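You operate a simulated robot arm through the tools that you are given. There is no shell and no other tool. Be economical: measure what you need, move in short steps, check, and stop when the job is done.

The job below is to be done with a simulated two-armed robot. You get a single attempt, and the scene is never put back.

JOB
Shut the nutrunner down: socket on its peg, arm parked, program off, air off.
Fine: the socket goes on its own peg; the air knob, the jig clamp and the other two sockets stay as they are.

It is judged by the outcome, as a careful person would: the job done as asked, and still so three seconds after it is handed in. It fails if anything else is knocked over, pushed out of place, dropped, spilled or broken.

ROBOT AND FRAMES
Two 7-joint arms with fingered hands on one trunk, on a base that drives. Base frame: it is fixed to the floor where the robot stands at the start and does not move with it; the origin is under the middle of the robot, x ahead of it, y to its left, z up; the surface under the hand at the start is at about z = 0.8. Lengths are in m, angles in degrees, forces in N, time in s.
The left shoulder is at the start at [0.07, 0.172, 1.377], the right one opposite. Places, roughly: air knob [0.5, 0.6, 0.9]; hinge jig clamp [0.4, 0, 0.9]; nutrunner air valve handle [0.4, 0.7, 0.9]; nutrunner program dial [0.3, 0.4, 0.9]; swing arm [0.7, 0, 1.2]. Payload 5 kg a hand.
Tool frame (each hand has its own): the origin (TCP) lies between the finger pads and is the grasp point; the fingertips stand 0.043 m ahead of it; z points along the fingers, y is the line along which they close. Largest opening 0.144 m; the body of the gripper starts 0.05 m behind the TCP. The gripper is a hand of 5 fingers: y runs from the thumb to the fingers, the wrist lies at [-0.021, -0.124, -0.221] in the tool frame.
Orientation is told as [roll, pitch, yaw] about the base's x, y, z axes, in that order, counted from this pose: with the fingers straight down and the wrist toward the robot, the tool's x, y and z point along [0, 1, 0], [1, 0, 0] and [0, 0, -1] of the base frame.

CONTROLS
- The arms move only by the tool apply_moves. It takes "left_steps", "right_steps" or both (then of equal length, played together; a hand with none holds still); each is a list of rows, each an object of numbers (a shift or turn left out is 0): "wx", "wy", "wz": the turn, a rotation vector about the tool's x, y, z in units of 4 degrees (1.0 is 4 degrees); "x", "y", "z": the shift along the tool's x, y, z in units of 40 mm (1.0 is 40 mm). In form: [{"wx": .., "wy": .., "wz": .., "x": .., "y": .., "z": ..}, ...]. A call has 1 to 12 rows; each row shifts and turns the commanded pose from where the row before left it, along the tool's axes as they then stand. A call with a number of a shift or a turn outside -1 to 1 is refused whole. Each row takes 0.2 s and may step no farther than 0.05 m and 8.6 degrees from the row before; otherwise, the whole call is refused. Where a pose cannot be reached the arm comes as near as it can. A force on the tool above 90 N (or 10 N above the force at the start of the call, whichever is more), or a blocked arm, ends the call early, and 0.2 s more pass. In this call time passes only in rows, and 0.2 s behind the last. It gives the time, the measured TCP pose, the force on the tool (base axes), the opening and the grip force at its end, in the units of the frame above (readings bear some noise), with the torque about the TCP (base axes, N m) and any sound that the robot's microphone picked up.
- Cameras (640 x 400 px; columns grow to the right, rows downward): "scene" is now at [0.1194, 0.0503, 1.604]; the picture's right is [0.59, -0.81, 0.00], its down [-0.53, -0.39, -0.76] and it looks along [0.61, 0.45, -0.66] (base axes); focal length 214 px, centre (320, 200). "left" rides on the left gripper at [-0.086, -0.108, -0.168] in its tool frame; the picture's right is [-0.80, -0.28, 0.53], its down [0.54, -0.73, 0.42] and it looks along [0.27, 0.63, 0.73] (tool axes); focal length 275 px, centre (320, 200). "right" rides on the right gripper at [0.086, -0.108, -0.168] in its tool frame; the picture's right is [-0.80, 0.28, -0.53], its down [-0.54, -0.73, 0.42] and it looks along [-0.27, 0.63, 0.73] (tool axes); focal length 275 px, centre (320, 200). There is no depth. A picture from a camera that has moved, and an enlarged one, comes with that camera's place and axes in the base frame and with its lens.
- snapshot(camera): a new picture of that camera. No time passes.
- lift_body(by): slides the trunk up (or, below 0, down) by that many m; the arms and the scene camera ride with it, the base frame stays. It gives what a move gives, with no picture.
- roll_base(legs): drives the robot by 1 to 6 legs, each [ahead, left, turn to the left] in m, m and degrees, along the robot's own axes; the way and the turn of a leg run together, so that a leg with both is an arc; at most 1.5 m and 180 degrees a leg. The arms and the cameras ride along, it lands a little off, and it stops where it bumps. It gives what a move gives.
- finger_targets(index, middle, ring, little, thumb_bend, thumb_turn, hand): sets how far each is bent, from 0 (flat) to 100 (curled in); at 30 the hand is open as for a grip, at 70 the pads meet at the TCP. One left out holds its place. A second passes; each finger stops where it meets its share of the squeeze, and holds until it gets a number again. It is the only way to open and close the hand. It gives what a move gives, with no picture; readings hold the bend of each and the force on index, middle, ring, little, thumb and palm. thumb_turn goes from beside the hand (0) to across from the fingers (100), as for a grip.
- aim_head(pan, tilt): turns the head with the scene camera to pan (to the left, within 86 degrees either way) and tilt (down, from -29 to 69), counted from straight ahead of the robot. It gives what a move gives.
- inspect(camera, box): a new picture of the part [left, top, right, bottom] of that camera's present view, enlarged. No time passes.
- close_job(): hands the job in; it is judged then, once.

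Work in short steps. Places have to be worked out from the pictures, the camera data and where the tool is seen: move nearer, look again, correct. Check each grasp and each placing, and mend what went wrong. You have 120 turns and 92 pictures in all, those below and enlarged ones among them. Open the grippers and draw the arms clear of the work before you hand the job in, unless the task says otherwise; then end with one line.

The tools are called after ">>>" as a command line: name --argument value ..., lists and objects as JSON in quotes. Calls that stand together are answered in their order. apply_moves: Moves the arms, as the interface text tells. Its arguments: {"type":"object","properties":{"left_steps":{"type":"array","items":{"type":"object","properties":{"wx":{"type":"number"},"wy":{"type":"number"},"wz":{"type":"number"},"x":{"type":"number"},"y":{"type":"number"},"z":{"type":"number"}}}},"right_steps":{"type":"array","items":{"type":"object","properties":{"wx":{"type":"number"},"wy":{"type":"number"},"wz":{"type":"number"},"x":{"type":"number"},"y":{"type":"number"},"z":{"type":"number"}}}}},"required":[]} The other tools are called the same way: lift_body (by) slides the trunk up or down; finger_targets (index, middle, ring, little, thumb_bend, thumb_turn, hand) moves the fingers one by one; roll_base (legs) drives the base; aim_head (pan, tilt) turns the head that bears the scene camera; snapshot (camera) takes a picture; inspect (camera, box) takes an enlarged picture of a part of a camera's view; close_job () hands the job in.

At the start:

```text
time: 0.0
left_ee_pos: [0.4649, 0.7058, 1.484]
left_tool_rot: [-0.1, 0.1, 0.0]
left_force: [0.2, 0.3, 0.2]
left_wrist_torque: [-0.05, 0.01, -0.01]
left_finger_gap: 0.1438
left_finger_force: 0.0
left_shape: jaw
left_bend: [30.0, 30.0, 30.0, 30.0, 30.0, 98.0]
left_finger forces: [0.0, 0.1, 0.0, 0.0, 0.1, 0.0]
right_ee_pos: [0.6918, 0.0492, 1.5105]
right_tool_rot: [0.0, 0.0, 0.1]
right_force: [-1.3, 0.4, 0.1]
right_wrist_torque: [0.0, 0.02, 0.01]
right_finger_gap: 0.1435
right_finger_force: 0.0
right_shape: jaw
right_bend: [30.0, 30.0, 30.0, 30.0, 30.0, 98.0]
right_finger forces: [0.1, 0.0, 0.0, 0.0, 0.0, 0.1]
trunk travel left (down, up): [-0.475, 0.465]
robot x, y, heading: [-0.0032, 0.0003, 0.1]
head pan, tilt: [36.3, 40.9]
```

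scene: 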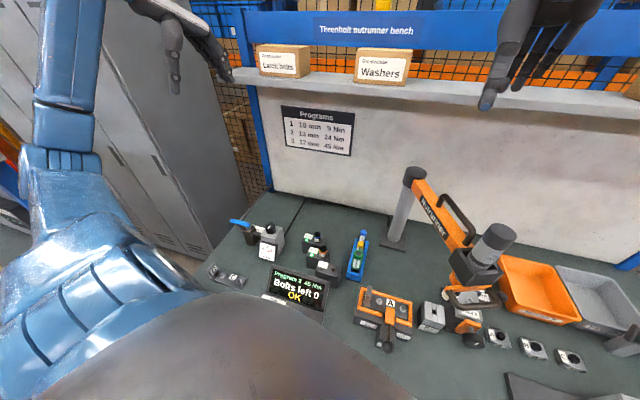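
right: 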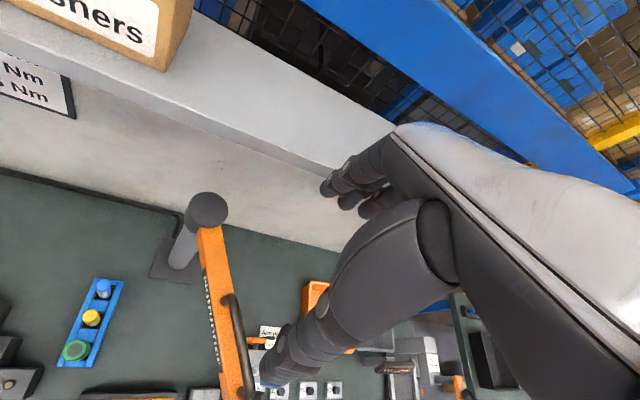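
left: 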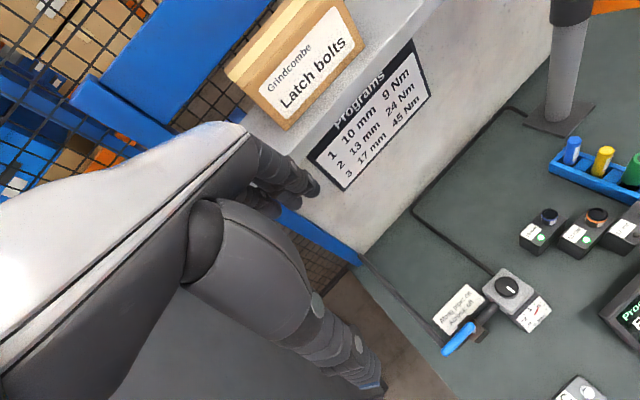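

The pictures show the bench with the nutrunner arm, dial, valve and displays. I enlarge the parts that matter first.

>>> inspect --camera "scene" --box '[200, 200, 360, 300]'

>>> inspect --camera "scene" --box '[340, 150, 640, 400]'

>>> inspect --camera "left" --box '[400, 180, 640, 400]'

```text
4.00 times, centred on (280, 250) of scene
camera zoom: at [0.1194, 0.0503, 1.604], right [0.59, -0.81, 0.0], down [-0.53, -0.39, -0.76], along [0.61, 0.45, -0.66], focal length 858 px, centre (480, 0)
```

zoom: 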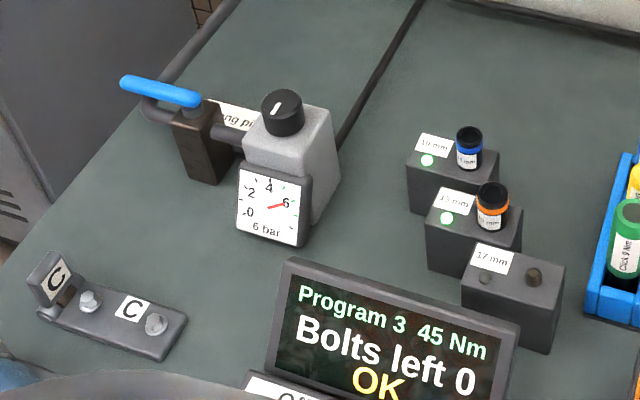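

```text
1.60 times, centred on (490, 275) of scene
camera zoom: at [0.1194, 0.0503, 1.604], right [0.59, -0.81, 0.0], down [-0.53, -0.39, -0.76], along [0.61, 0.45, -0.66], focal length 343 px, centre (48, 80)
```

zoom: 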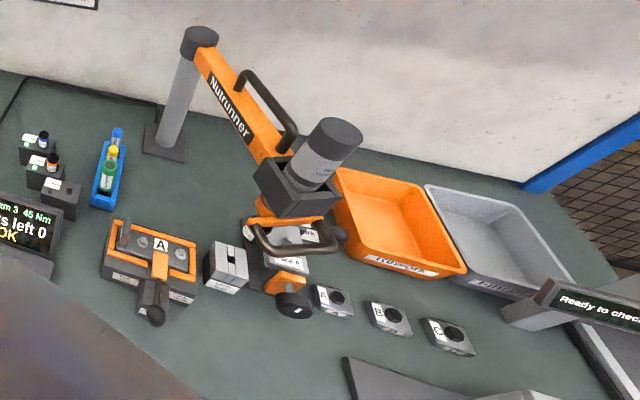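

```text
1.82 times, centred on (520, 290) of left
camera zoom: at [0.3565, 0.6205, 1.6508], right [-0.28, -0.8, -0.53], down [-0.73, 0.54, -0.42], along [0.63, 0.27, -0.73], focal length 500 px, centre (-44, 36)
```

zoom: 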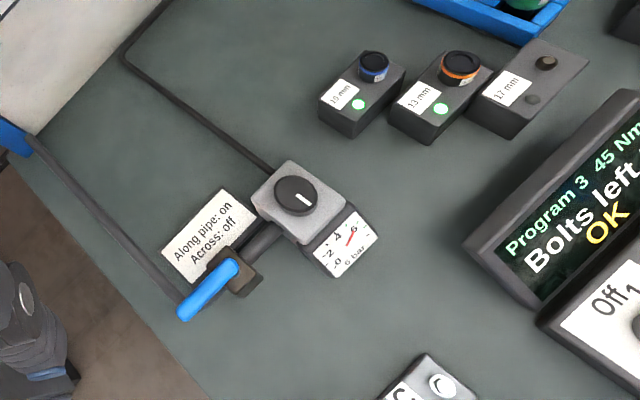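

The 17 mm peg is empty, so the socket on the nutrunner is the 17 mm. I look around for the parking place and the rest of the bench.

>>> aim_head --pan -5 --tilt 50

>>> snapshot --camera "scene"

```text
time: 1.1
left_ee_pos: [0.4642, 0.7057, 1.484]
left_tool_rot: [0.0, 0.0, 0.1]
left_force: [-0.4, -0.1, 0.5]
left_wrist_torque: [0.06, 0.0, 0.0]
left_finger_gap: 0.1435
left_finger_force: 0.0
left_shape: jaw
left_bend: [30.0, 30.0, 30.0, 30.0, 30.0, 98.0]
left_finger forces: [0.0, 0.0, 0.0, 0.1, 0.0, 0.1]
right_ee_pos: [0.6922, 0.0505, 1.5116]
right_tool_rot: [0.0, 0.0, 0.0]
right_force: [-0.2, 0.1, 0.0]
right_wrist_torque: [0.0, 0.0, -0.01]
right_finger_gap: 0.1435
right_finger_force: 0.0
right_shape: jaw
right_bend: [30.0, 30.0, 30.0, 30.0, 30.0, 98.0]
right_finger forces: [0.0, 0.0, 0.0, 0.1, 0.0, 0.0]
trunk travel left (down, up): [-0.475, 0.465]
robot x, y, heading: [-0.0009, -0.0001, 0.2]
head pan, tilt: [-5.0, 50.0]
```

```text
85 pictures are left
camera scene: at [0.1281, -0.0063, 1.5912], right [-0.09, -1.0, 0.0], down [-0.76, 0.07, -0.64], along [0.64, -0.06, -0.77], focal length 214 px, centre (320, 200)
```

scene: 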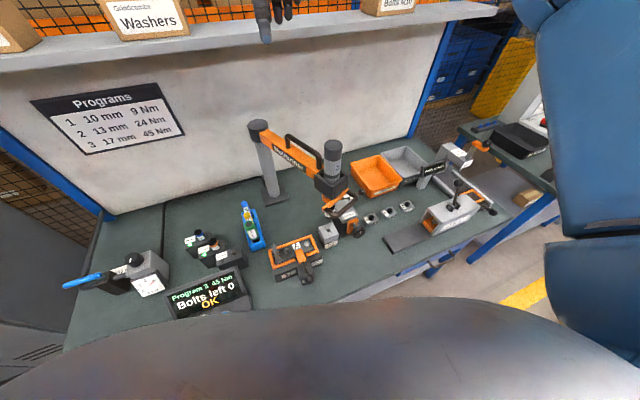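

The whole bench is visible now. I zoom in on the nutrunner head and the right half of the bench.

>>> inspect --camera "scene" --box '[240, 110, 400, 260]'

>>> inspect --camera "scene" --box '[360, 120, 520, 260]'

```text
2.67 times, centred on (320, 185) of scene
camera zoom: at [0.1281, -0.0063, 1.5912], right [-0.09, -1.0, 0.0], down [-0.76, 0.07, -0.64], along [0.64, -0.06, -0.77], focal length 572 px, centre (320, 240)
```

zoom: 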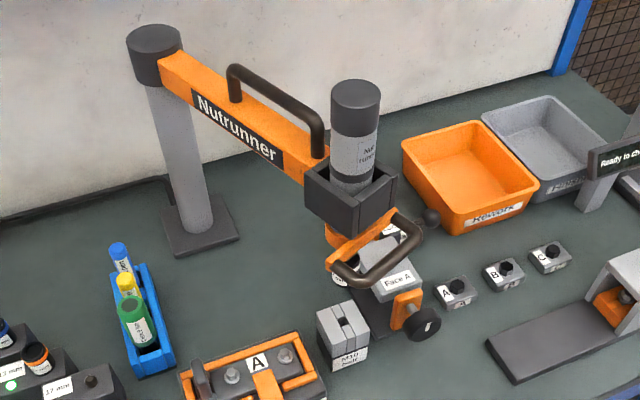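

```text
2.86 times, centred on (440, 190) of scene
camera zoom: at [0.1281, -0.0063, 1.5912], right [-0.09, -1.0, 0.0], down [-0.76, 0.07, -0.64], along [0.64, -0.06, -0.77], focal length 613 px, centre (-23, 229)
```

zoom: 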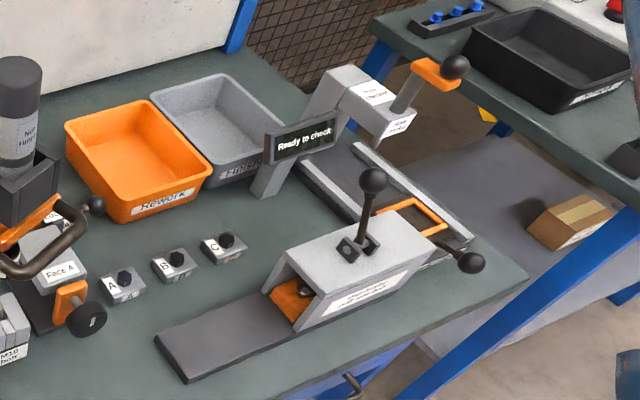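

I look at the arm and its pivot through the wrist cameras for any parking mark.

>>> inspect --camera "right" --box '[0, 180, 400, 400]'

>>> inspect --camera "scene" --box '[60, 180, 260, 340]'

```text
1.60 times, centred on (200, 290) of right
camera zoom: at [0.5829, 0.1352, 1.6797], right [0.28, -0.8, 0.53], down [-0.73, -0.54, -0.42], along [0.63, -0.27, -0.73], focal length 440 px, centre (512, 56)
```

zoom: 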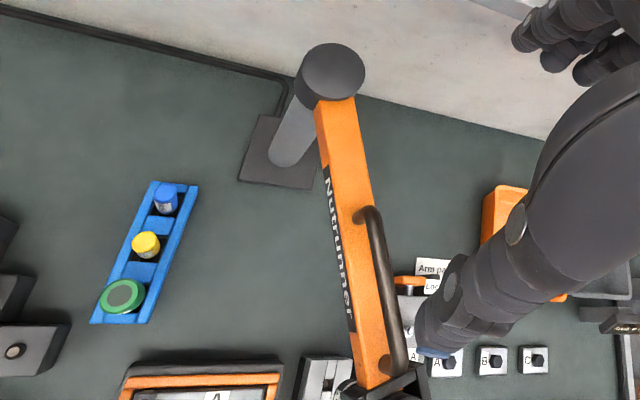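

```text
2.50 times, centred on (160, 260) of scene
camera zoom: at [0.1281, -0.0063, 1.5912], right [-0.09, -1.0, 0.0], down [-0.76, 0.07, -0.64], along [0.64, -0.06, -0.77], focal length 536 px, centre (720, 50)
```

zoom: 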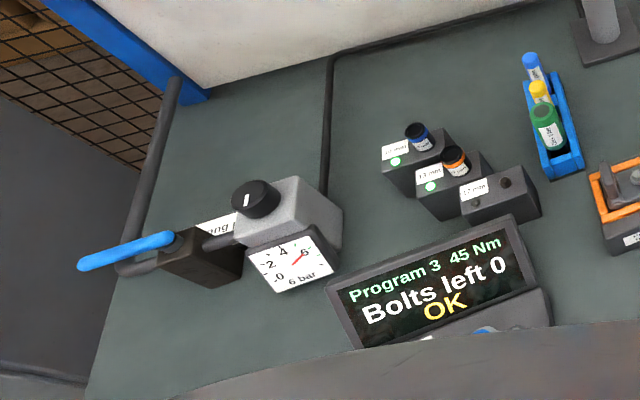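

Next to the fixture there is a label "Arm pa…", so I pull the right hand back and to the right and look again.

>>> apply_moves --right_steps '[{"y": -1}, {"y": -1}, {"y": -1}, {"y": -1}, {"y": -1, "x": -0.5}, {"y": -1, "x": -0.5}]'

>>> snapshot --camera "right"

```text
time: 2.5
left_ee_pos: [0.4625, 0.7029, 1.4857]
left_tool_rot: [0.1, -0.1, 0.0]
left_force: [-0.2, 0.1, 1.0]
left_wrist_torque: [0.02, -0.05, -0.01]
left_finger_gap: 0.1436
left_finger_force: 0.1
left_shape: jaw
left_bend: [30.0, 30.0, 30.0, 30.0, 30.0, 98.0]
left_finger forces: [0.1, 0.0, 0.0, 0.0, 0.0, 0.0]
right_ee_pos: [0.4511, 0.0072, 1.513]
right_tool_rot: [0.1, -0.1, -0.1]
right_force: [0.1, 0.5, -0.5]
right_wrist_torque: [0.05, -0.04, -0.01]
right_finger_gap: 0.1437
right_finger_force: 0.0
right_shape: jaw
right_bend: [30.0, 30.0, 30.0, 30.0, 30.0, 98.0]
right_finger forces: [0.1, 0.1, 0.0, 0.0, 0.0, 0.0]
trunk travel left (down, up): [-0.475, 0.465]
robot x, y, heading: [-0.0033, -0.0028, -0.0]
head pan, tilt: [-5.0, 50.0]
```

```text
80 pictures are left
camera right: at [0.3417, 0.0921, 1.6805], right [0.28, -0.8, 0.53], down [-0.73, -0.54, -0.42], along [0.63, -0.27, -0.73], focal length 275 px, centre (320, 200)
```

right: 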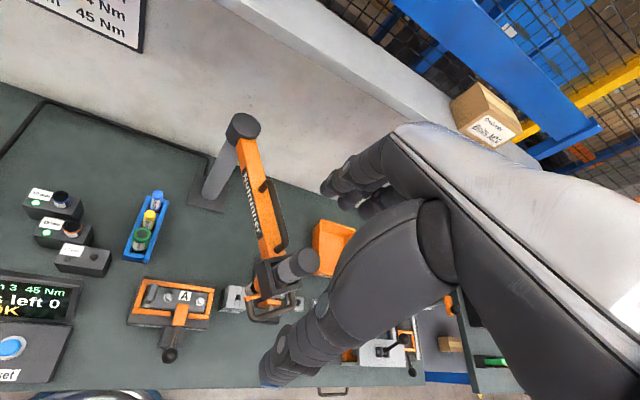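

The label sits around (0.78, -0.19). Moving the hand to about (0.55, -0.2) should bring it clear of the hand in that camera.

>>> apply_moves --right_steps '[{"x": -1}, {"x": -1}, {"x": -1}, {"x": -1}, {"x": -1}, {"x": -1, "y": 0.5}, {"x": -1, "y": 0.5}]'

>>> snapshot --camera "right"

>>> inspect --camera "right" --box '[100, 200, 340, 400]'

```text
time: 4.1
left_ee_pos: [0.465, 0.7039, 1.486]
left_tool_rot: [0.1, 0.1, 0.0]
left_force: [0.8, -1.1, 0.7]
left_wrist_torque: [0.05, 0.0, 0.03]
left_finger_gap: 0.1435
left_finger_force: 0.1
left_shape: jaw
left_bend: [30.0, 30.0, 30.0, 30.0, 30.0, 98.0]
left_finger forces: [0.1, 0.1, 0.1, 0.0, 0.0, 0.1]
right_ee_pos: [0.4929, -0.2751, 1.5128]
right_tool_rot: [0.0, 0.1, 0.1]
right_force: [1.4, -0.7, -0.2]
right_wrist_torque: [0.06, 0.02, -0.02]
right_finger_gap: 0.144
right_finger_force: 0.1
right_shape: jaw
right_bend: [30.0, 30.0, 30.0, 30.0, 30.0, 98.0]
right_finger forces: [0.1, 0.1, 0.1, 0.1, 0.0, 0.0]
trunk travel left (down, up): [-0.475, 0.465]
robot x, y, heading: [-0.0, -0.0013, -0.2]
head pan, tilt: [-5.0, 50.0]
```

```text
79 pictures are left
camera right: at [0.3832, -0.1902, 1.6806], right [0.29, -0.8, 0.53], down [-0.73, -0.54, -0.42], along [0.63, -0.27, -0.73], focal length 275 px, centre (320, 200)
```

right: 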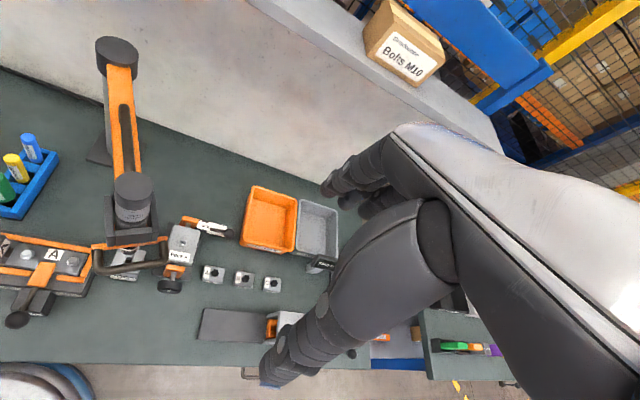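

```text
2.00 times, centred on (220, 300) of right
camera zoom: at [0.3832, -0.1902, 1.6806], right [0.29, -0.8, 0.53], down [-0.73, -0.54, -0.42], along [0.63, -0.27, -0.73], focal length 551 px, centre (520, 0)
```

zoom: 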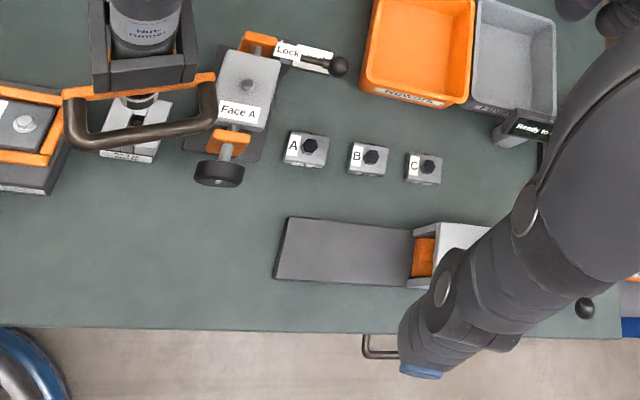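

I enlarge around the "Lock" label and the nutrunner head.

>>> inspect --camera "right" --box '[80, 160, 240, 300]'

>>> inspect --camera "scene" --box '[310, 130, 390, 240]'

```text
2.86 times, centred on (160, 230) of right
camera zoom: at [0.3832, -0.1902, 1.6806], right [0.29, -0.8, 0.53], down [-0.73, -0.54, -0.42], along [0.63, -0.27, -0.73], focal length 786 px, centre (777, 114)
```

zoom: 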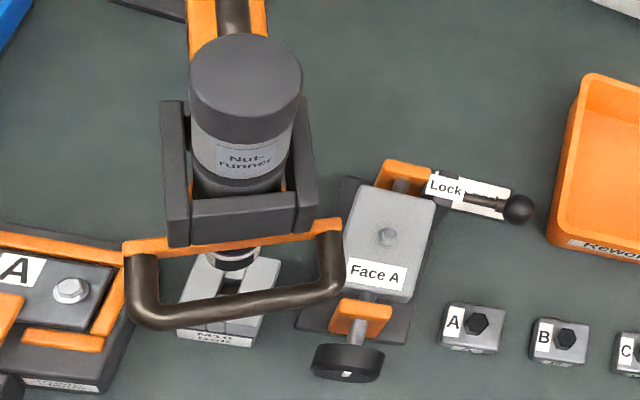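

```text
3.64 times, centred on (350, 185) of scene
camera zoom: at [0.1292, -0.0087, 1.5911], right [-0.09, -1.0, 0.0], down [-0.76, 0.07, -0.64], along [0.64, -0.05, -0.77], focal length 780 px, centre (211, 254)
```

zoom: 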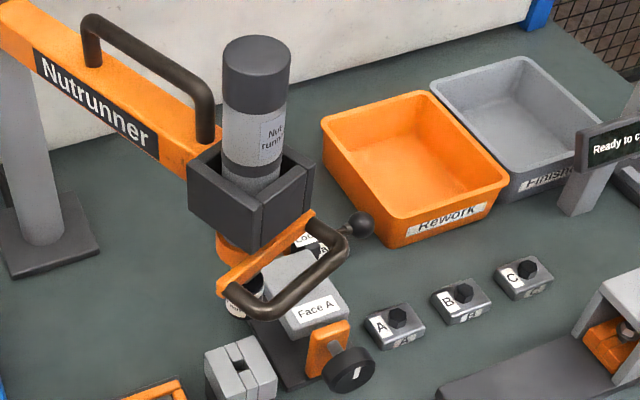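

The label lies partly under the lock lever, so I drop the right hand a little nearer, staying about 0.2 m right of the nutrunner head (about (0.57, -0.07)).

>>> apply_moves --right_steps '[{"z": 1, "y": 0.5}, {"z": 1, "y": 0.5}, {"z": 1, "y": 0.5}, {"z": 1, "y": 0.5}, {"z": 1, "y": 0.5}]'

>>> inspect --camera "right" --box '[0, 100, 320, 400]'

```text
time: 5.3
left_ee_pos: [0.4662, 0.7049, 1.4831]
left_tool_rot: [0.1, 0.1, 0.0]
left_force: [1.3, -0.1, 0.5]
left_wrist_torque: [0.04, 0.01, -0.01]
left_finger_gap: 0.1435
left_finger_force: 0.2
left_shape: jaw
left_bend: [30.0, 30.0, 30.0, 30.0, 30.0, 98.0]
left_finger forces: [0.1, 0.0, 0.1, 0.0, 0.1, 0.1]
right_ee_pos: [0.5913, -0.2718, 1.312]
right_tool_rot: [0.1, 0.0, 0.0]
right_force: [0.8, -0.4, -0.5]
right_wrist_torque: [0.03, 0.04, 0.0]
right_finger_gap: 0.1438
right_finger_force: 0.1
right_shape: jaw
right_bend: [30.0, 30.0, 30.0, 30.0, 30.0, 98.0]
right_finger forces: [0.1, 0.1, 0.0, 0.0, 0.0, 0.0]
trunk travel left (down, up): [-0.475, 0.465]
robot x, y, heading: [0.0029, 0.0008, -0.0]
head pan, tilt: [-5.0, 50.0]
```

```text
1.33 times, centred on (160, 250) of right
camera zoom: at [0.4821, -0.1872, 1.4798], right [0.28, -0.8, 0.53], down [-0.73, -0.54, -0.42], along [0.63, -0.27, -0.73], focal length 367 px, centre (533, 133)
```

zoom: 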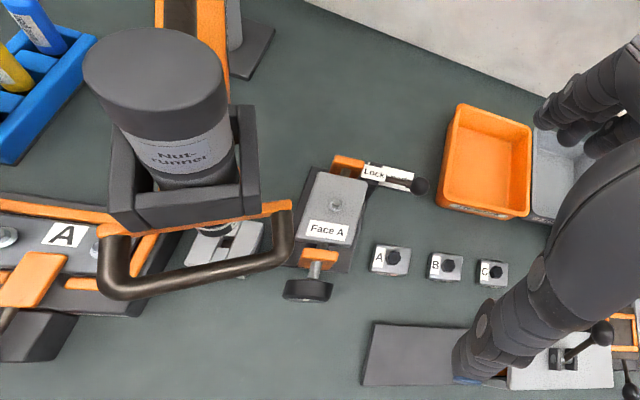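

The lever hides the text from this angle; from the start position it was readable but half hidden by the hand. I go back up there, with the hand about 0.1 m more to the right.

>>> apply_moves --right_steps '[{"z": -1}, {"z": -1}, {"z": -1}, {"z": -1}, {"z": -1}, {"x": 0.8, "y": 0.5}, {"x": 0.8, "y": 0.5}, {"x": 0.8, "y": 0.5}, {"x": 0.8, "y": 0.5}, {"x": 0.8, "y": 0.5}]'

>>> inspect --camera "right" --box '[140, 240, 300, 400]'

```text
time: 7.5
left_ee_pos: [0.4664, 0.7077, 1.4822]
left_tool_rot: [0.0, 0.2, 0.0]
left_force: [0.2, 0.7, -1.1]
left_wrist_torque: [-0.09, 0.04, 0.02]
left_finger_gap: 0.1437
left_finger_force: 0.1
left_shape: jaw
left_bend: [30.0, 30.0, 30.0, 30.0, 30.0, 98.0]
left_finger forces: [0.0, 0.1, 0.0, 0.1, 0.0, 0.0]
right_ee_pos: [0.6882, -0.1124, 1.5086]
right_tool_rot: [-0.1, 0.1, -0.1]
right_force: [0.4, 0.8, 0.0]
right_wrist_torque: [-0.05, 0.01, 0.03]
right_finger_gap: 0.144
right_finger_force: 0.1
right_shape: jaw
right_bend: [30.0, 30.0, 30.0, 30.0, 30.0, 98.0]
right_finger forces: [0.1, 0.0, 0.1, 0.0, 0.0, 0.0]
trunk travel left (down, up): [-0.475, 0.465]
robot x, y, heading: [-0.0001, 0.0031, -0.0]
head pan, tilt: [-5.0, 50.0]
```

```text
2.50 times, centred on (220, 320) of right
camera zoom: at [0.5797, -0.0253, 1.6773], right [0.28, -0.8, 0.54], down [-0.73, -0.54, -0.42], along [0.63, -0.27, -0.73], focal length 688 px, centre (570, -100)
```

zoom: 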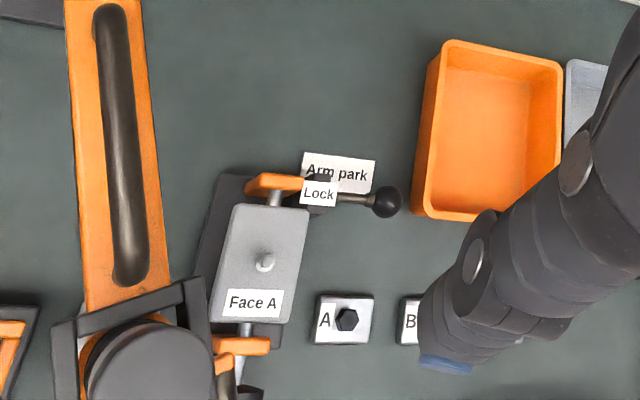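

The parking place is the "Arm park" label at about (0.78, -0.20); the pole is at (0.842, 0.15), the head at (0.56, -0.08), so it swings about 40° toward the back right. For a side view of the head and socket I retract the right hand and lower the trunk.

>>> apply_moves --right_steps '[{"y": -1}, {"y": -1}, {"y": -1}, {"y": -1}, {"y": -1, "x": -0.5}, {"y": -1, "x": -1}, {"x": -1}, {"x": -1}, {"x": -1}, {"x": -1}, {"x": -1}]'

>>> lift_body --by -0.25

>>> aim_head --pan -10 --tilt 25

>>> snapshot --camera "scene"

>>> inspect --camera "scene" --box '[260, 150, 420, 300]'

```text
refused: row 6 steps farther than a row can; nothing moved
```

```text
time: 10.1
left_ee_pos: [0.4645, 0.7055, 1.234]
left_tool_rot: [0.0, 0.1, 0.0]
left_force: [0.2, -1.0, 0.5]
left_wrist_torque: [0.01, 0.01, 0.01]
left_finger_gap: 0.1438
left_finger_force: 0.1
left_shape: jaw
left_bend: [30.0, 30.0, 30.0, 30.0, 30.0, 98.0]
left_finger forces: [0.0, 0.0, 0.0, 0.0, 0.0, 0.1]
right_ee_pos: [0.6877, -0.1131, 1.2599]
right_tool_rot: [0.0, 0.0, 0.0]
right_force: [-0.4, 0.5, -0.3]
right_wrist_torque: [-0.03, 0.01, 0.02]
right_finger_gap: 0.1439
right_finger_force: 0.0
right_shape: jaw
right_bend: [30.0, 30.0, 30.0, 30.0, 30.0, 98.0]
right_finger forces: [0.0, 0.1, 0.1, 0.1, 0.1, 0.0]
trunk travel left (down, up): [-0.225, 0.715]
robot x, y, heading: [-0.0027, 0.0003, 0.2]
head pan, tilt: [-5.0, 50.0]
```

```text
time: 10.9
left_ee_pos: [0.4646, 0.7052, 1.2334]
left_tool_rot: [0.0, 0.0, 0.1]
left_force: [0.0, 0.0, 0.6]
left_wrist_torque: [0.03, 0.0, 0.0]
left_finger_gap: 0.1436
left_finger_force: 0.0
left_shape: jaw
left_bend: [30.0, 30.0, 30.0, 30.0, 30.0, 98.0]
left_finger forces: [0.0, 0.1, 0.0, 0.0, 0.0, 0.1]
right_ee_pos: [0.6869, -0.1148, 1.2598]
right_tool_rot: [0.0, 0.0, 0.0]
right_force: [-0.1, -0.7, 0.9]
right_wrist_torque: [0.0, 0.01, 0.0]
right_finger_gap: 0.144
right_finger_force: 0.1
right_shape: jaw
right_bend: [30.0, 30.0, 30.0, 30.0, 30.0, 98.0]
right_finger forces: [0.1, 0.0, 0.0, 0.1, 0.0, 0.1]
trunk travel left (down, up): [-0.225, 0.715]
robot x, y, heading: [0.0021, -0.0017, -0.1]
head pan, tilt: [-10.0, 25.0]
```

```text
73 pictures are left
camera scene: at [0.1421, -0.0158, 1.3786], right [-0.17, -0.98, 0.0], down [-0.42, 0.07, -0.91], along [0.89, -0.16, -0.42], focal length 214 px, centre (320, 200)
```

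scene: 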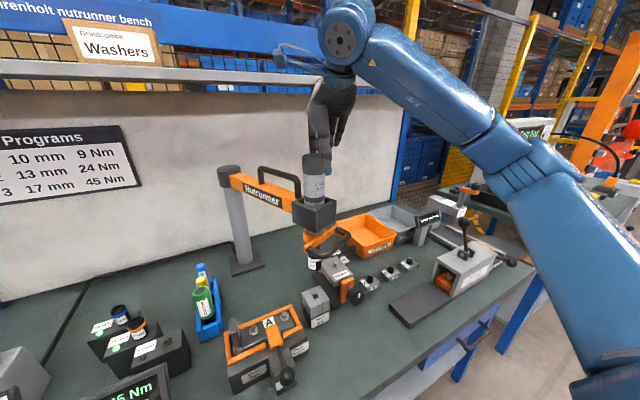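

```text
2.67 times, centred on (340, 225) of scene
camera zoom: at [0.1421, -0.0158, 1.3786], right [-0.17, -0.98, 0.0], down [-0.42, 0.07, -0.91], along [0.89, -0.16, -0.42], focal length 572 px, centre (267, 133)
```

zoom: 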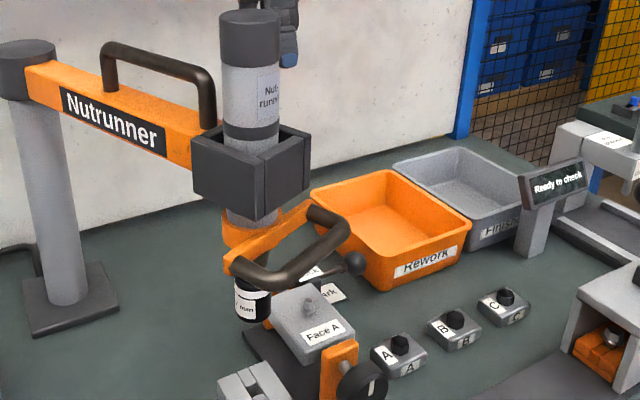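

The batch order was my slip: the retract was refused but the trunk went down; no contact resulted. The nutrunner is a cylinder sliding through a box at the arm's end, with the 17 mm socket below at z about 0.985–1.025; the 17 mm peg (about (0.505, 0.262)) lies on the arm's arc of radius 0.36. I raise the right hand and bring it above the cylinder.

>>> apply_moves --right_steps '[{"z": -1}, {"z": -1}, {"z": -1}, {"z": -0.5}, {"y": -0.8, "x": 0.3}, {"y": -0.8, "x": 0.3}, {"y": -0.8, "x": 0.3}, {"y": -0.8}]'

>>> snapshot --camera "right"

>>> snapshot --camera "scene"

```text
time: 12.8
left_ee_pos: [0.4614, 0.7054, 1.2347]
left_tool_rot: [0.0, -0.2, 0.0]
left_force: [0.5, -0.6, -0.1]
left_wrist_torque: [0.04, -0.07, 0.04]
left_finger_gap: 0.1435
left_finger_force: 0.0
left_shape: jaw
left_bend: [30.0, 30.0, 30.0, 30.0, 30.0, 98.0]
left_finger forces: [0.0, 0.1, 0.0, 0.0, 0.0, 0.1]
right_ee_pos: [0.5557, -0.0783, 1.4025]
right_tool_rot: [0.1, -0.2, 0.1]
right_force: [-0.8, -0.6, -0.8]
right_wrist_torque: [-0.01, -0.04, 0.03]
right_finger_gap: 0.144
right_finger_force: 0.0
right_shape: jaw
right_bend: [30.0, 30.0, 30.0, 30.0, 30.0, 98.0]
right_finger forces: [0.0, 0.1, 0.1, 0.0, 0.0, 0.0]
trunk travel left (down, up): [-0.225, 0.715]
robot x, y, heading: [0.0005, -0.0011, -0.1]
head pan, tilt: [-10.0, 25.0]
```

```text
71 pictures are left
camera right: at [0.4478, 0.0068, 1.5704], right [0.28, -0.8, 0.53], down [-0.73, -0.54, -0.42], along [0.63, -0.27, -0.73], focal length 275 px, centre (320, 200)
```

right: 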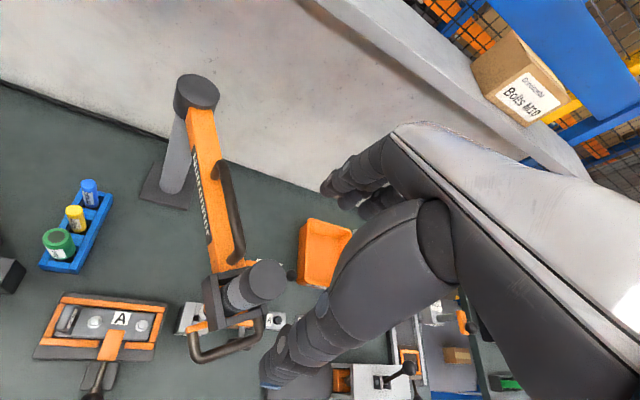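

```text
70 pictures are left
camera scene: at [0.14, -0.0168, 1.379], right [-0.17, -0.98, 0.0], down [-0.41, 0.07, -0.91], along [0.89, -0.16, -0.42], focal length 214 px, centre (320, 200)
```

scene: 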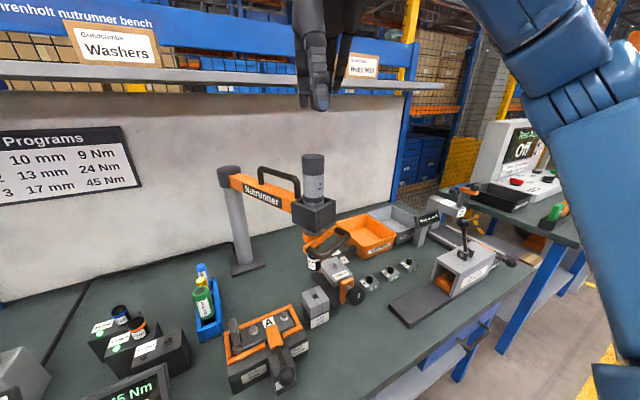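

The cylinder's top lies right below the TCP (predicted pixel (264, 284), seen at (265, 275)). I lower by 0.12 m with the hand open.

>>> apply_moves --right_steps '[{"z": 1}, {"z": 1}, {"z": 1}, {"z": 0.5}]'

>>> inspect --camera "scene" --box '[240, 60, 400, 260]'

>>> snapshot --camera "right"

```text
time: 13.8
left_ee_pos: [0.4647, 0.7056, 1.2342]
left_tool_rot: [0.0, 0.0, 0.0]
left_force: [-0.8, -0.9, 0.6]
left_wrist_torque: [0.04, -0.01, 0.0]
left_finger_gap: 0.1434
left_finger_force: 0.1
left_shape: jaw
left_bend: [30.0, 30.0, 30.0, 30.0, 30.0, 98.0]
left_finger forces: [0.0, 0.2, 0.0, 0.1, 0.0, 0.1]
right_ee_pos: [0.5623, -0.078, 1.2587]
right_tool_rot: [0.1, 0.0, 0.1]
right_force: [-0.1, -0.3, 0.2]
right_wrist_torque: [0.02, -0.01, 0.03]
right_finger_gap: 0.144
right_finger_force: 0.1
right_shape: jaw
right_bend: [30.0, 30.0, 30.0, 30.0, 30.0, 98.0]
right_finger forces: [0.0, 0.0, 0.1, 0.0, 0.1, 0.0]
trunk travel left (down, up): [-0.225, 0.715]
robot x, y, heading: [-0.0019, -0.0001, 0.1]
head pan, tilt: [-10.0, 25.0]
```

```text
2.00 times, centred on (320, 160) of scene
camera zoom: at [0.142, -0.0163, 1.3788], right [-0.17, -0.98, 0.0], down [-0.42, 0.07, -0.91], along [0.89, -0.16, -0.42], focal length 429 px, centre (320, 280)
```

zoom: 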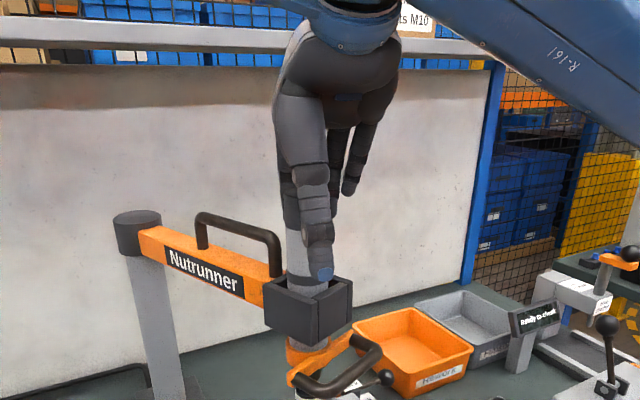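

```text
68 pictures are left
camera right: at [0.4527, 0.0077, 1.4262], right [0.28, -0.8, 0.53], down [-0.73, -0.54, -0.42], along [0.63, -0.27, -0.73], focal length 275 px, centre (320, 200)
```

right: 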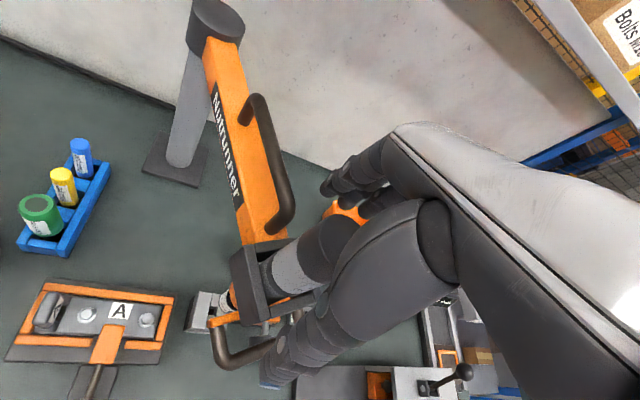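

The hand now straddles the cylinder with the fingertips just above the box. I close gently on it.

>>> finger_targets --hand "right" --index 60 --middle 60 --ring 60 --little 60 --thumb_bend 60

>>> inspect --camera "scene" --box '[240, 60, 400, 260]'

```text
time: 14.8
left_ee_pos: [0.4642, 0.7045, 1.2332]
left_tool_rot: [0.1, 0.0, 0.0]
left_force: [0.3, -0.3, -0.8]
left_wrist_torque: [-0.02, 0.0, -0.01]
left_finger_gap: 0.1437
left_finger_force: 0.0
left_shape: jaw
left_bend: [30.0, 30.0, 30.0, 30.0, 30.0, 98.0]
left_finger forces: [0.0, 0.1, 0.1, 0.1, 0.1, 0.0]
right_ee_pos: [0.5623, -0.0783, 1.258]
right_tool_rot: [-0.1, 0.0, 0.1]
right_force: [0.5, 0.9, -0.5]
right_wrist_torque: [0.01, -0.02, 0.03]
right_finger_gap: 0.0464
right_finger_force: 1.3
right_shape: fingers
right_bend: [59.0, 60.0, 60.0, 60.0, 59.0, 97.0]
right_finger forces: [1.3, 0.1, 0.0, 0.0, 1.1, 0.0]
trunk travel left (down, up): [-0.225, 0.715]
robot x, y, heading: [-0.0016, -0.0012, -0.1]
head pan, tilt: [-10.0, 25.0]
```

```text
2.00 times, centred on (320, 160) of scene
camera zoom: at [0.1421, -0.0158, 1.3787], right [-0.17, -0.98, 0.0], down [-0.42, 0.07, -0.91], along [0.89, -0.16, -0.42], focal length 429 px, centre (320, 280)
```

zoom: 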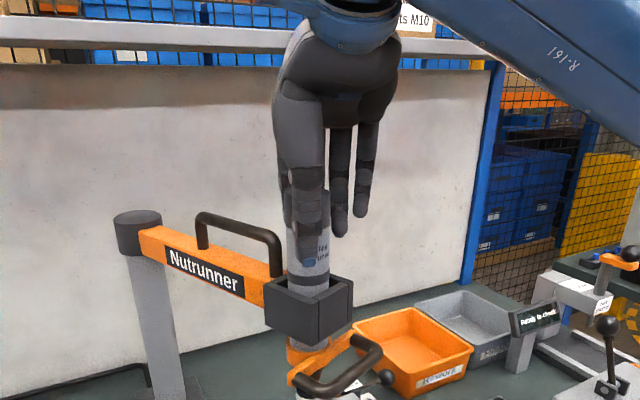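

Index and thumb touch the cylinder. I squeeze more firmly so that the grip holds sideways.

>>> finger_targets --hand "right" --index 72 --middle 72 --ring 72 --little 72 --thumb_bend 72

```text
time: 15.8
left_ee_pos: [0.4638, 0.7068, 1.2335]
left_tool_rot: [-0.1, -0.1, 0.0]
left_force: [-0.9, 0.8, -0.4]
left_wrist_torque: [0.0, 0.0, 0.0]
left_finger_gap: 0.1435
left_finger_force: 0.0
left_shape: jaw
left_bend: [30.0, 30.0, 30.0, 30.0, 30.0, 98.0]
left_finger forces: [0.0, 0.0, 0.1, 0.0, 0.0, 0.1]
right_ee_pos: [0.5631, -0.077, 1.2577]
right_tool_rot: [0.0, 0.1, 0.0]
right_force: [2.1, 1.1, -2.5]
right_wrist_torque: [0.07, -0.04, 0.23]
right_finger_gap: 0.0433
right_finger_force: 18.6
right_shape: fingers
right_bend: [61.0, 64.0, 72.0, 72.0, 61.0, 97.0]
right_finger forces: [10.5, 9.1, 0.0, 0.0, 17.9, 0.0]
trunk travel left (down, up): [-0.225, 0.715]
robot x, y, heading: [-0.0005, -0.0024, 0.0]
head pan, tilt: [-10.0, 25.0]
```

Index, middle and thumb hold it (10, 9, 18 N). I start swinging along the arc around (0.842, 0.150), radius 0.36, by the first 15° toward the pegs.

>>> apply_moves --right_steps '[{"y": -0.48, "x": 0.645}, {"y": -0.41, "x": 0.67}, {"y": -0.35, "x": 0.7}]'

>>> snapshot --camera "scene"

```text
time: 16.6
left_ee_pos: [0.4652, 0.7074, 1.2324]
left_tool_rot: [-0.1, -0.1, 0.0]
left_force: [0.0, -0.3, -0.3]
left_wrist_torque: [-0.08, 0.01, 0.01]
left_finger_gap: 0.1435
left_finger_force: 0.0
left_shape: jaw
left_bend: [30.0, 30.0, 30.0, 30.0, 30.0, 98.0]
left_finger forces: [0.0, 0.1, 0.0, 0.0, 0.0, 0.0]
right_ee_pos: [0.5118, 0.0078, 1.2587]
right_tool_rot: [-0.1, 0.1, 0.0]
right_force: [-3.2, -4.0, -15.4]
right_wrist_torque: [-0.27, -0.05, -0.15]
right_finger_gap: 0.0422
right_finger_force: 18.4
right_shape: fingers
right_bend: [62.0, 66.0, 72.0, 72.0, 62.0, 94.0]
right_finger forces: [7.4, 9.7, 0.0, 0.0, 18.8, 0.1]
trunk travel left (down, up): [-0.225, 0.715]
robot x, y, heading: [-0.001, 0.0018, 0.0]
head pan, tilt: [-10.0, 25.0]
```

```text
66 pictures are left
camera scene: at [0.1422, -0.014, 1.3785], right [-0.17, -0.98, 0.0], down [-0.42, 0.07, -0.91], along [0.89, -0.16, -0.42], focal length 214 px, centre (320, 200)
```

scene: 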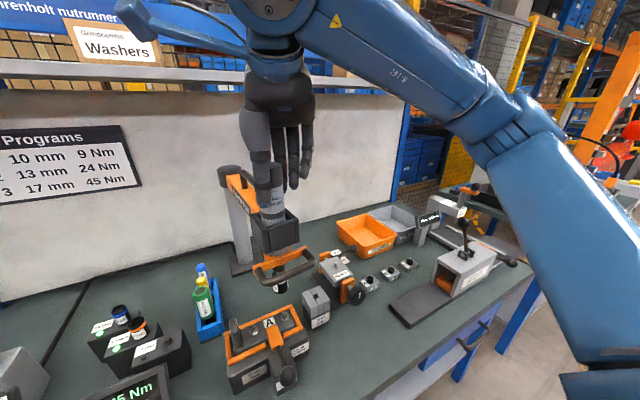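

The arm follows the hand well. I carry on through another 25° above the jig; the socket (bottom z about 0.985) stays above it.

>>> apply_moves --right_steps '[{"y": -0.28, "x": 0.7}, {"y": -0.22, "x": 0.75}, {"y": -0.16, "x": 0.77}, {"y": -0.09, "x": 0.78}]'

>>> snapshot --camera "scene"

```text
time: 17.6
left_ee_pos: [0.4659, 0.7091, 1.2306]
left_tool_rot: [-0.2, 0.1, 0.1]
left_force: [0.0, 1.0, -1.5]
left_wrist_torque: [-0.11, 0.0, -0.01]
left_finger_gap: 0.1436
left_finger_force: 0.1
left_shape: jaw
left_bend: [30.0, 30.0, 30.0, 30.0, 30.0, 98.0]
left_finger forces: [0.1, 0.1, 0.0, 0.0, 0.0, 0.1]
right_ee_pos: [0.4804, 0.1276, 1.2585]
right_tool_rot: [-0.2, 0.0, -0.1]
right_force: [5.8, -0.8, -5.1]
right_wrist_torque: [-0.33, -0.47, -0.73]
right_finger_gap: 0.0413
right_finger_force: 25.9
right_shape: fingers
right_bend: [60.0, 67.0, 72.0, 72.0, 64.0, 91.0]
right_finger forces: [14.7, 13.3, 0.0, 0.1, 23.7, 0.0]
trunk travel left (down, up): [-0.225, 0.715]
robot x, y, heading: [-0.0015, 0.0015, -0.2]
head pan, tilt: [-10.0, 25.0]
```

```text
65 pictures are left
camera scene: at [0.1431, -0.0124, 1.3788], right [-0.17, -0.98, 0.0], down [-0.42, 0.07, -0.91], along [0.89, -0.16, -0.42], focal length 214 px, centre (320, 200)
```

scene: 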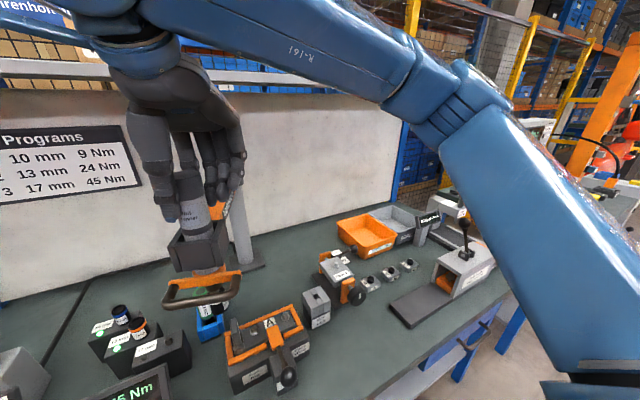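

Halfway there with the grip intact. I continue to about 169°.

>>> apply_moves --right_steps '[{"y": 0.07, "x": 0.72}, {"y": 0.05, "x": 0.77}, {"y": 0.12, "x": 0.77}]'

>>> aim_head --pan 30 --tilt 30

>>> snapshot --camera "scene"

```text
time: 18.4
left_ee_pos: [0.4658, 0.707, 1.2332]
left_tool_rot: [-0.1, 0.2, 0.0]
left_force: [-0.5, 1.3, -0.5]
left_wrist_torque: [0.0, 0.01, 0.02]
left_finger_gap: 0.1432
left_finger_force: 0.1
left_shape: jaw
left_bend: [30.0, 30.0, 30.0, 30.0, 30.0, 98.0]
left_finger forces: [0.1, 0.0, 0.0, 0.0, 0.1, 0.1]
right_ee_pos: [0.4873, 0.216, 1.2615]
right_tool_rot: [0.0, 0.1, 0.0]
right_force: [-1.0, -1.5, -18.6]
right_wrist_torque: [-0.38, -0.2, -0.62]
right_finger_gap: 0.0399
right_finger_force: 25.4
right_shape: fingers
right_bend: [61.0, 67.0, 72.0, 72.0, 64.0, 91.0]
right_finger forces: [10.1, 16.4, 0.0, 0.1, 24.0, 0.1]
trunk travel left (down, up): [-0.225, 0.715]
robot x, y, heading: [0.0, -0.0006, 0.1]
head pan, tilt: [-10.0, 25.0]
```

```text
time: 19.4
left_ee_pos: [0.4645, 0.7064, 1.2347]
left_tool_rot: [-0.1, 0.1, 0.0]
left_force: [-1.3, 0.6, -0.7]
left_wrist_torque: [-0.01, -0.01, 0.02]
left_finger_gap: 0.1436
left_finger_force: 0.1
left_shape: jaw
left_bend: [30.0, 30.0, 30.0, 30.0, 30.0, 98.0]
left_finger forces: [0.0, 0.0, 0.1, 0.0, 0.0, 0.0]
right_ee_pos: [0.4881, 0.2157, 1.2616]
right_tool_rot: [0.0, 0.1, 0.0]
right_force: [-1.6, -1.4, -18.4]
right_wrist_torque: [-0.46, -0.23, -0.66]
right_finger_gap: 0.0397
right_finger_force: 24.8
right_shape: fingers
right_bend: [61.0, 67.0, 72.0, 72.0, 64.0, 91.0]
right_finger forces: [10.0, 16.4, 0.0, 0.0, 23.9, 0.0]
trunk travel left (down, up): [-0.225, 0.715]
robot x, y, heading: [-0.0, 0.0008, -0.0]
head pan, tilt: [30.0, 30.0]
```

```text
64 pictures are left
camera scene: at [0.1308, 0.0459, 1.3706], right [0.5, -0.87, 0.0], down [-0.43, -0.25, -0.87], along [0.75, 0.43, -0.5], focal length 214 px, centre (320, 200)
```

scene: 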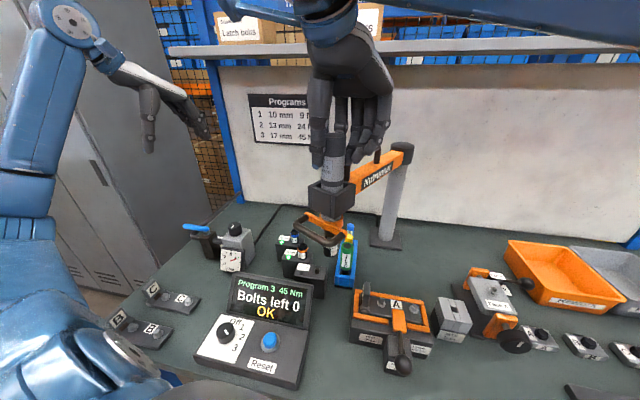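

The head is nearly over the 17 mm peg. I zoom on the socket and the rack.

>>> inspect --camera "scene" --box '[260, 190, 380, 300]'

>>> inspect --camera "left" --box '[440, 100, 640, 300]'

```text
3.64 times, centred on (320, 245) of scene
camera zoom: at [0.1308, 0.0459, 1.3706], right [0.5, -0.87, 0.0], down [-0.43, -0.25, -0.87], along [0.75, 0.43, -0.5], focal length 780 px, centre (320, 36)
```

zoom: 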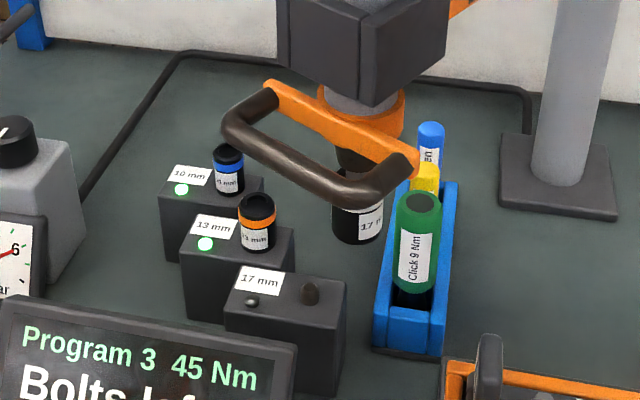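

```text
2.00 times, centred on (540, 200) of left
camera zoom: at [0.3575, 0.6209, 1.4003], right [-0.28, -0.8, -0.53], down [-0.73, 0.54, -0.42], along [0.63, 0.27, -0.73], focal length 551 px, centre (-120, 200)
```

zoom: 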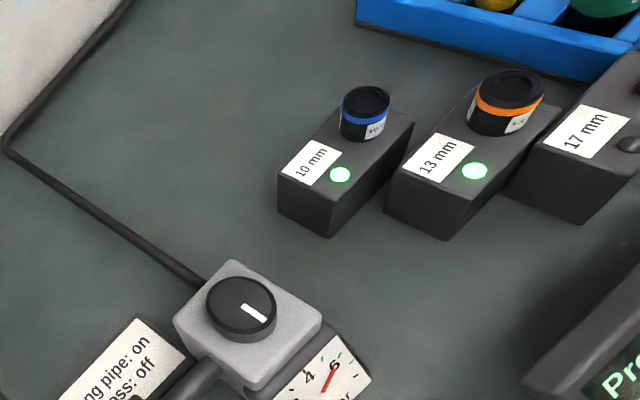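

I place the peg's top at about (0.500, 0.266, 0.895). I swing the last ~8° and shift the left hand 0.1 m to the right so that its camera sees the peg.

>>> apply_moves --right_steps '[{"y": 0.14, "x": 0.58}, {"y": 0.16, "x": 0.6}]' --left_steps '[{"x": -1}, {"x": -1}]'

>>> inspect --camera "scene" --box '[260, 190, 380, 300]'

>>> snapshot --camera "left"

```text
time: 20.0
left_ee_pos: [0.4666, 0.6264, 1.2315]
left_tool_rot: [0.0, 0.1, 0.0]
left_force: [0.5, 0.4, -0.2]
left_wrist_torque: [0.03, 0.03, 0.03]
left_finger_gap: 0.1437
left_finger_force: 0.0
left_shape: jaw
left_bend: [30.0, 30.0, 30.0, 30.0, 30.0, 97.0]
left_finger forces: [0.1, 0.1, 0.0, 0.0, 0.0, 0.1]
right_ee_pos: [0.5011, 0.2583, 1.2621]
right_tool_rot: [0.0, 0.0, 0.0]
right_force: [-3.9, -2.7, -10.0]
right_wrist_torque: [-0.49, -0.21, -0.71]
right_finger_gap: 0.0392
right_finger_force: 28.3
right_shape: fingers
right_bend: [61.0, 68.0, 72.0, 72.0, 65.0, 89.0]
right_finger forces: [9.1, 20.4, 0.1, 0.0, 28.6, 0.0]
trunk travel left (down, up): [-0.225, 0.715]
robot x, y, heading: [0.001, 0.0017, 0.2]
head pan, tilt: [30.0, 30.0]
```

```text
3.64 times, centred on (320, 245) of scene
camera zoom: at [0.1299, 0.0459, 1.3708], right [0.5, -0.87, 0.0], down [-0.43, -0.25, -0.87], along [0.75, 0.43, -0.5], focal length 780 px, centre (320, 36)
```

zoom: 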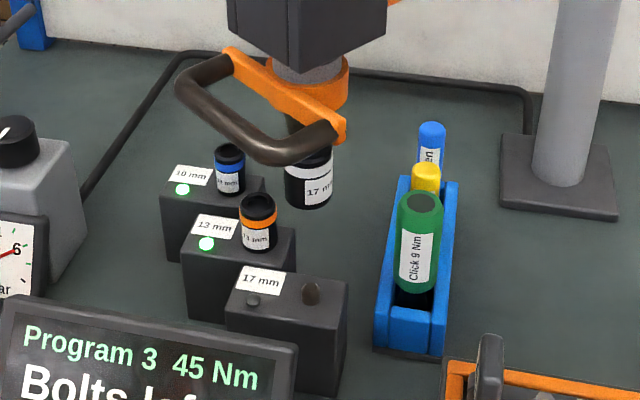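

```text
60 pictures are left
camera left: at [0.3579, 0.5408, 1.3984], right [-0.28, -0.8, -0.53], down [-0.73, 0.54, -0.42], along [0.63, 0.27, -0.73], focal length 275 px, centre (320, 200)
```

left: 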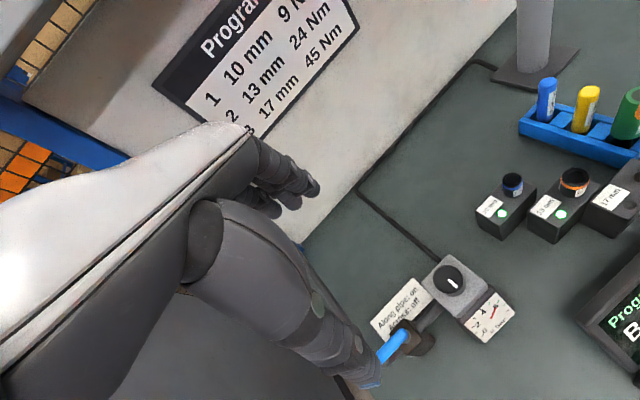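

In the scene view the socket stands laterally right above the peg (columns 309 and 310). With the grip still on I try pushing the cylinder down by 30 mm to feel how the slide behaves.

>>> apply_moves --right_steps '[{"z": 0.25}, {"z": 0.25}, {"z": 0.25}]'

>>> inspect --camera "scene" --box '[240, 120, 400, 300]'

```text
time: 20.8
left_ee_pos: [0.4635, 0.6252, 1.2344]
left_tool_rot: [0.0, -0.2, 0.0]
left_force: [-1.0, 0.6, 0.6]
left_wrist_torque: [0.0, -0.05, 0.03]
left_finger_gap: 0.1439
left_finger_force: 0.0
left_shape: jaw
left_bend: [30.0, 30.0, 30.0, 30.0, 30.0, 97.0]
left_finger forces: [0.0, 0.0, 0.0, 0.0, 0.0, 0.1]
right_ee_pos: [0.499, 0.2584, 1.2358]
right_tool_rot: [0.3, -0.3, 0.0]
right_force: [-5.3, -4.7, 32.5]
right_wrist_torque: [-0.47, -1.33, -1.27]
right_finger_gap: 0.0387
right_finger_force: 50.0
right_shape: fingers
right_bend: [61.0, 69.0, 72.0, 72.0, 66.0, 89.0]
right_finger forces: [11.1, 59.1, 0.0, 0.0, 29.5, 0.1]
trunk travel left (down, up): [-0.225, 0.715]
robot x, y, heading: [-0.0008, -0.0037, 0.0]
head pan, tilt: [30.0, 30.0]
```

```text
2.22 times, centred on (320, 210) of scene
camera zoom: at [0.1266, 0.0439, 1.3718], right [0.5, -0.87, 0.0], down [-0.43, -0.25, -0.87], along [0.75, 0.43, -0.5], focal length 477 px, centre (320, 178)
```

zoom: 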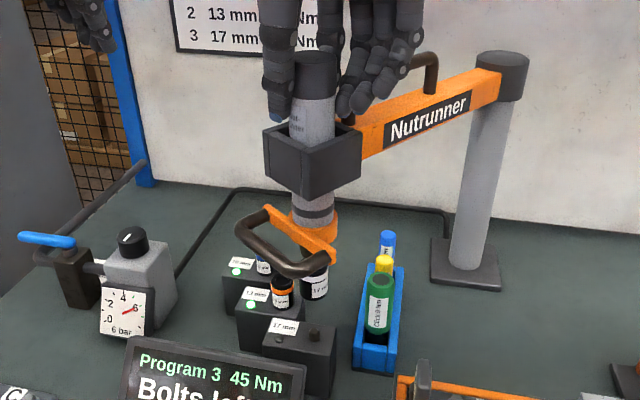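

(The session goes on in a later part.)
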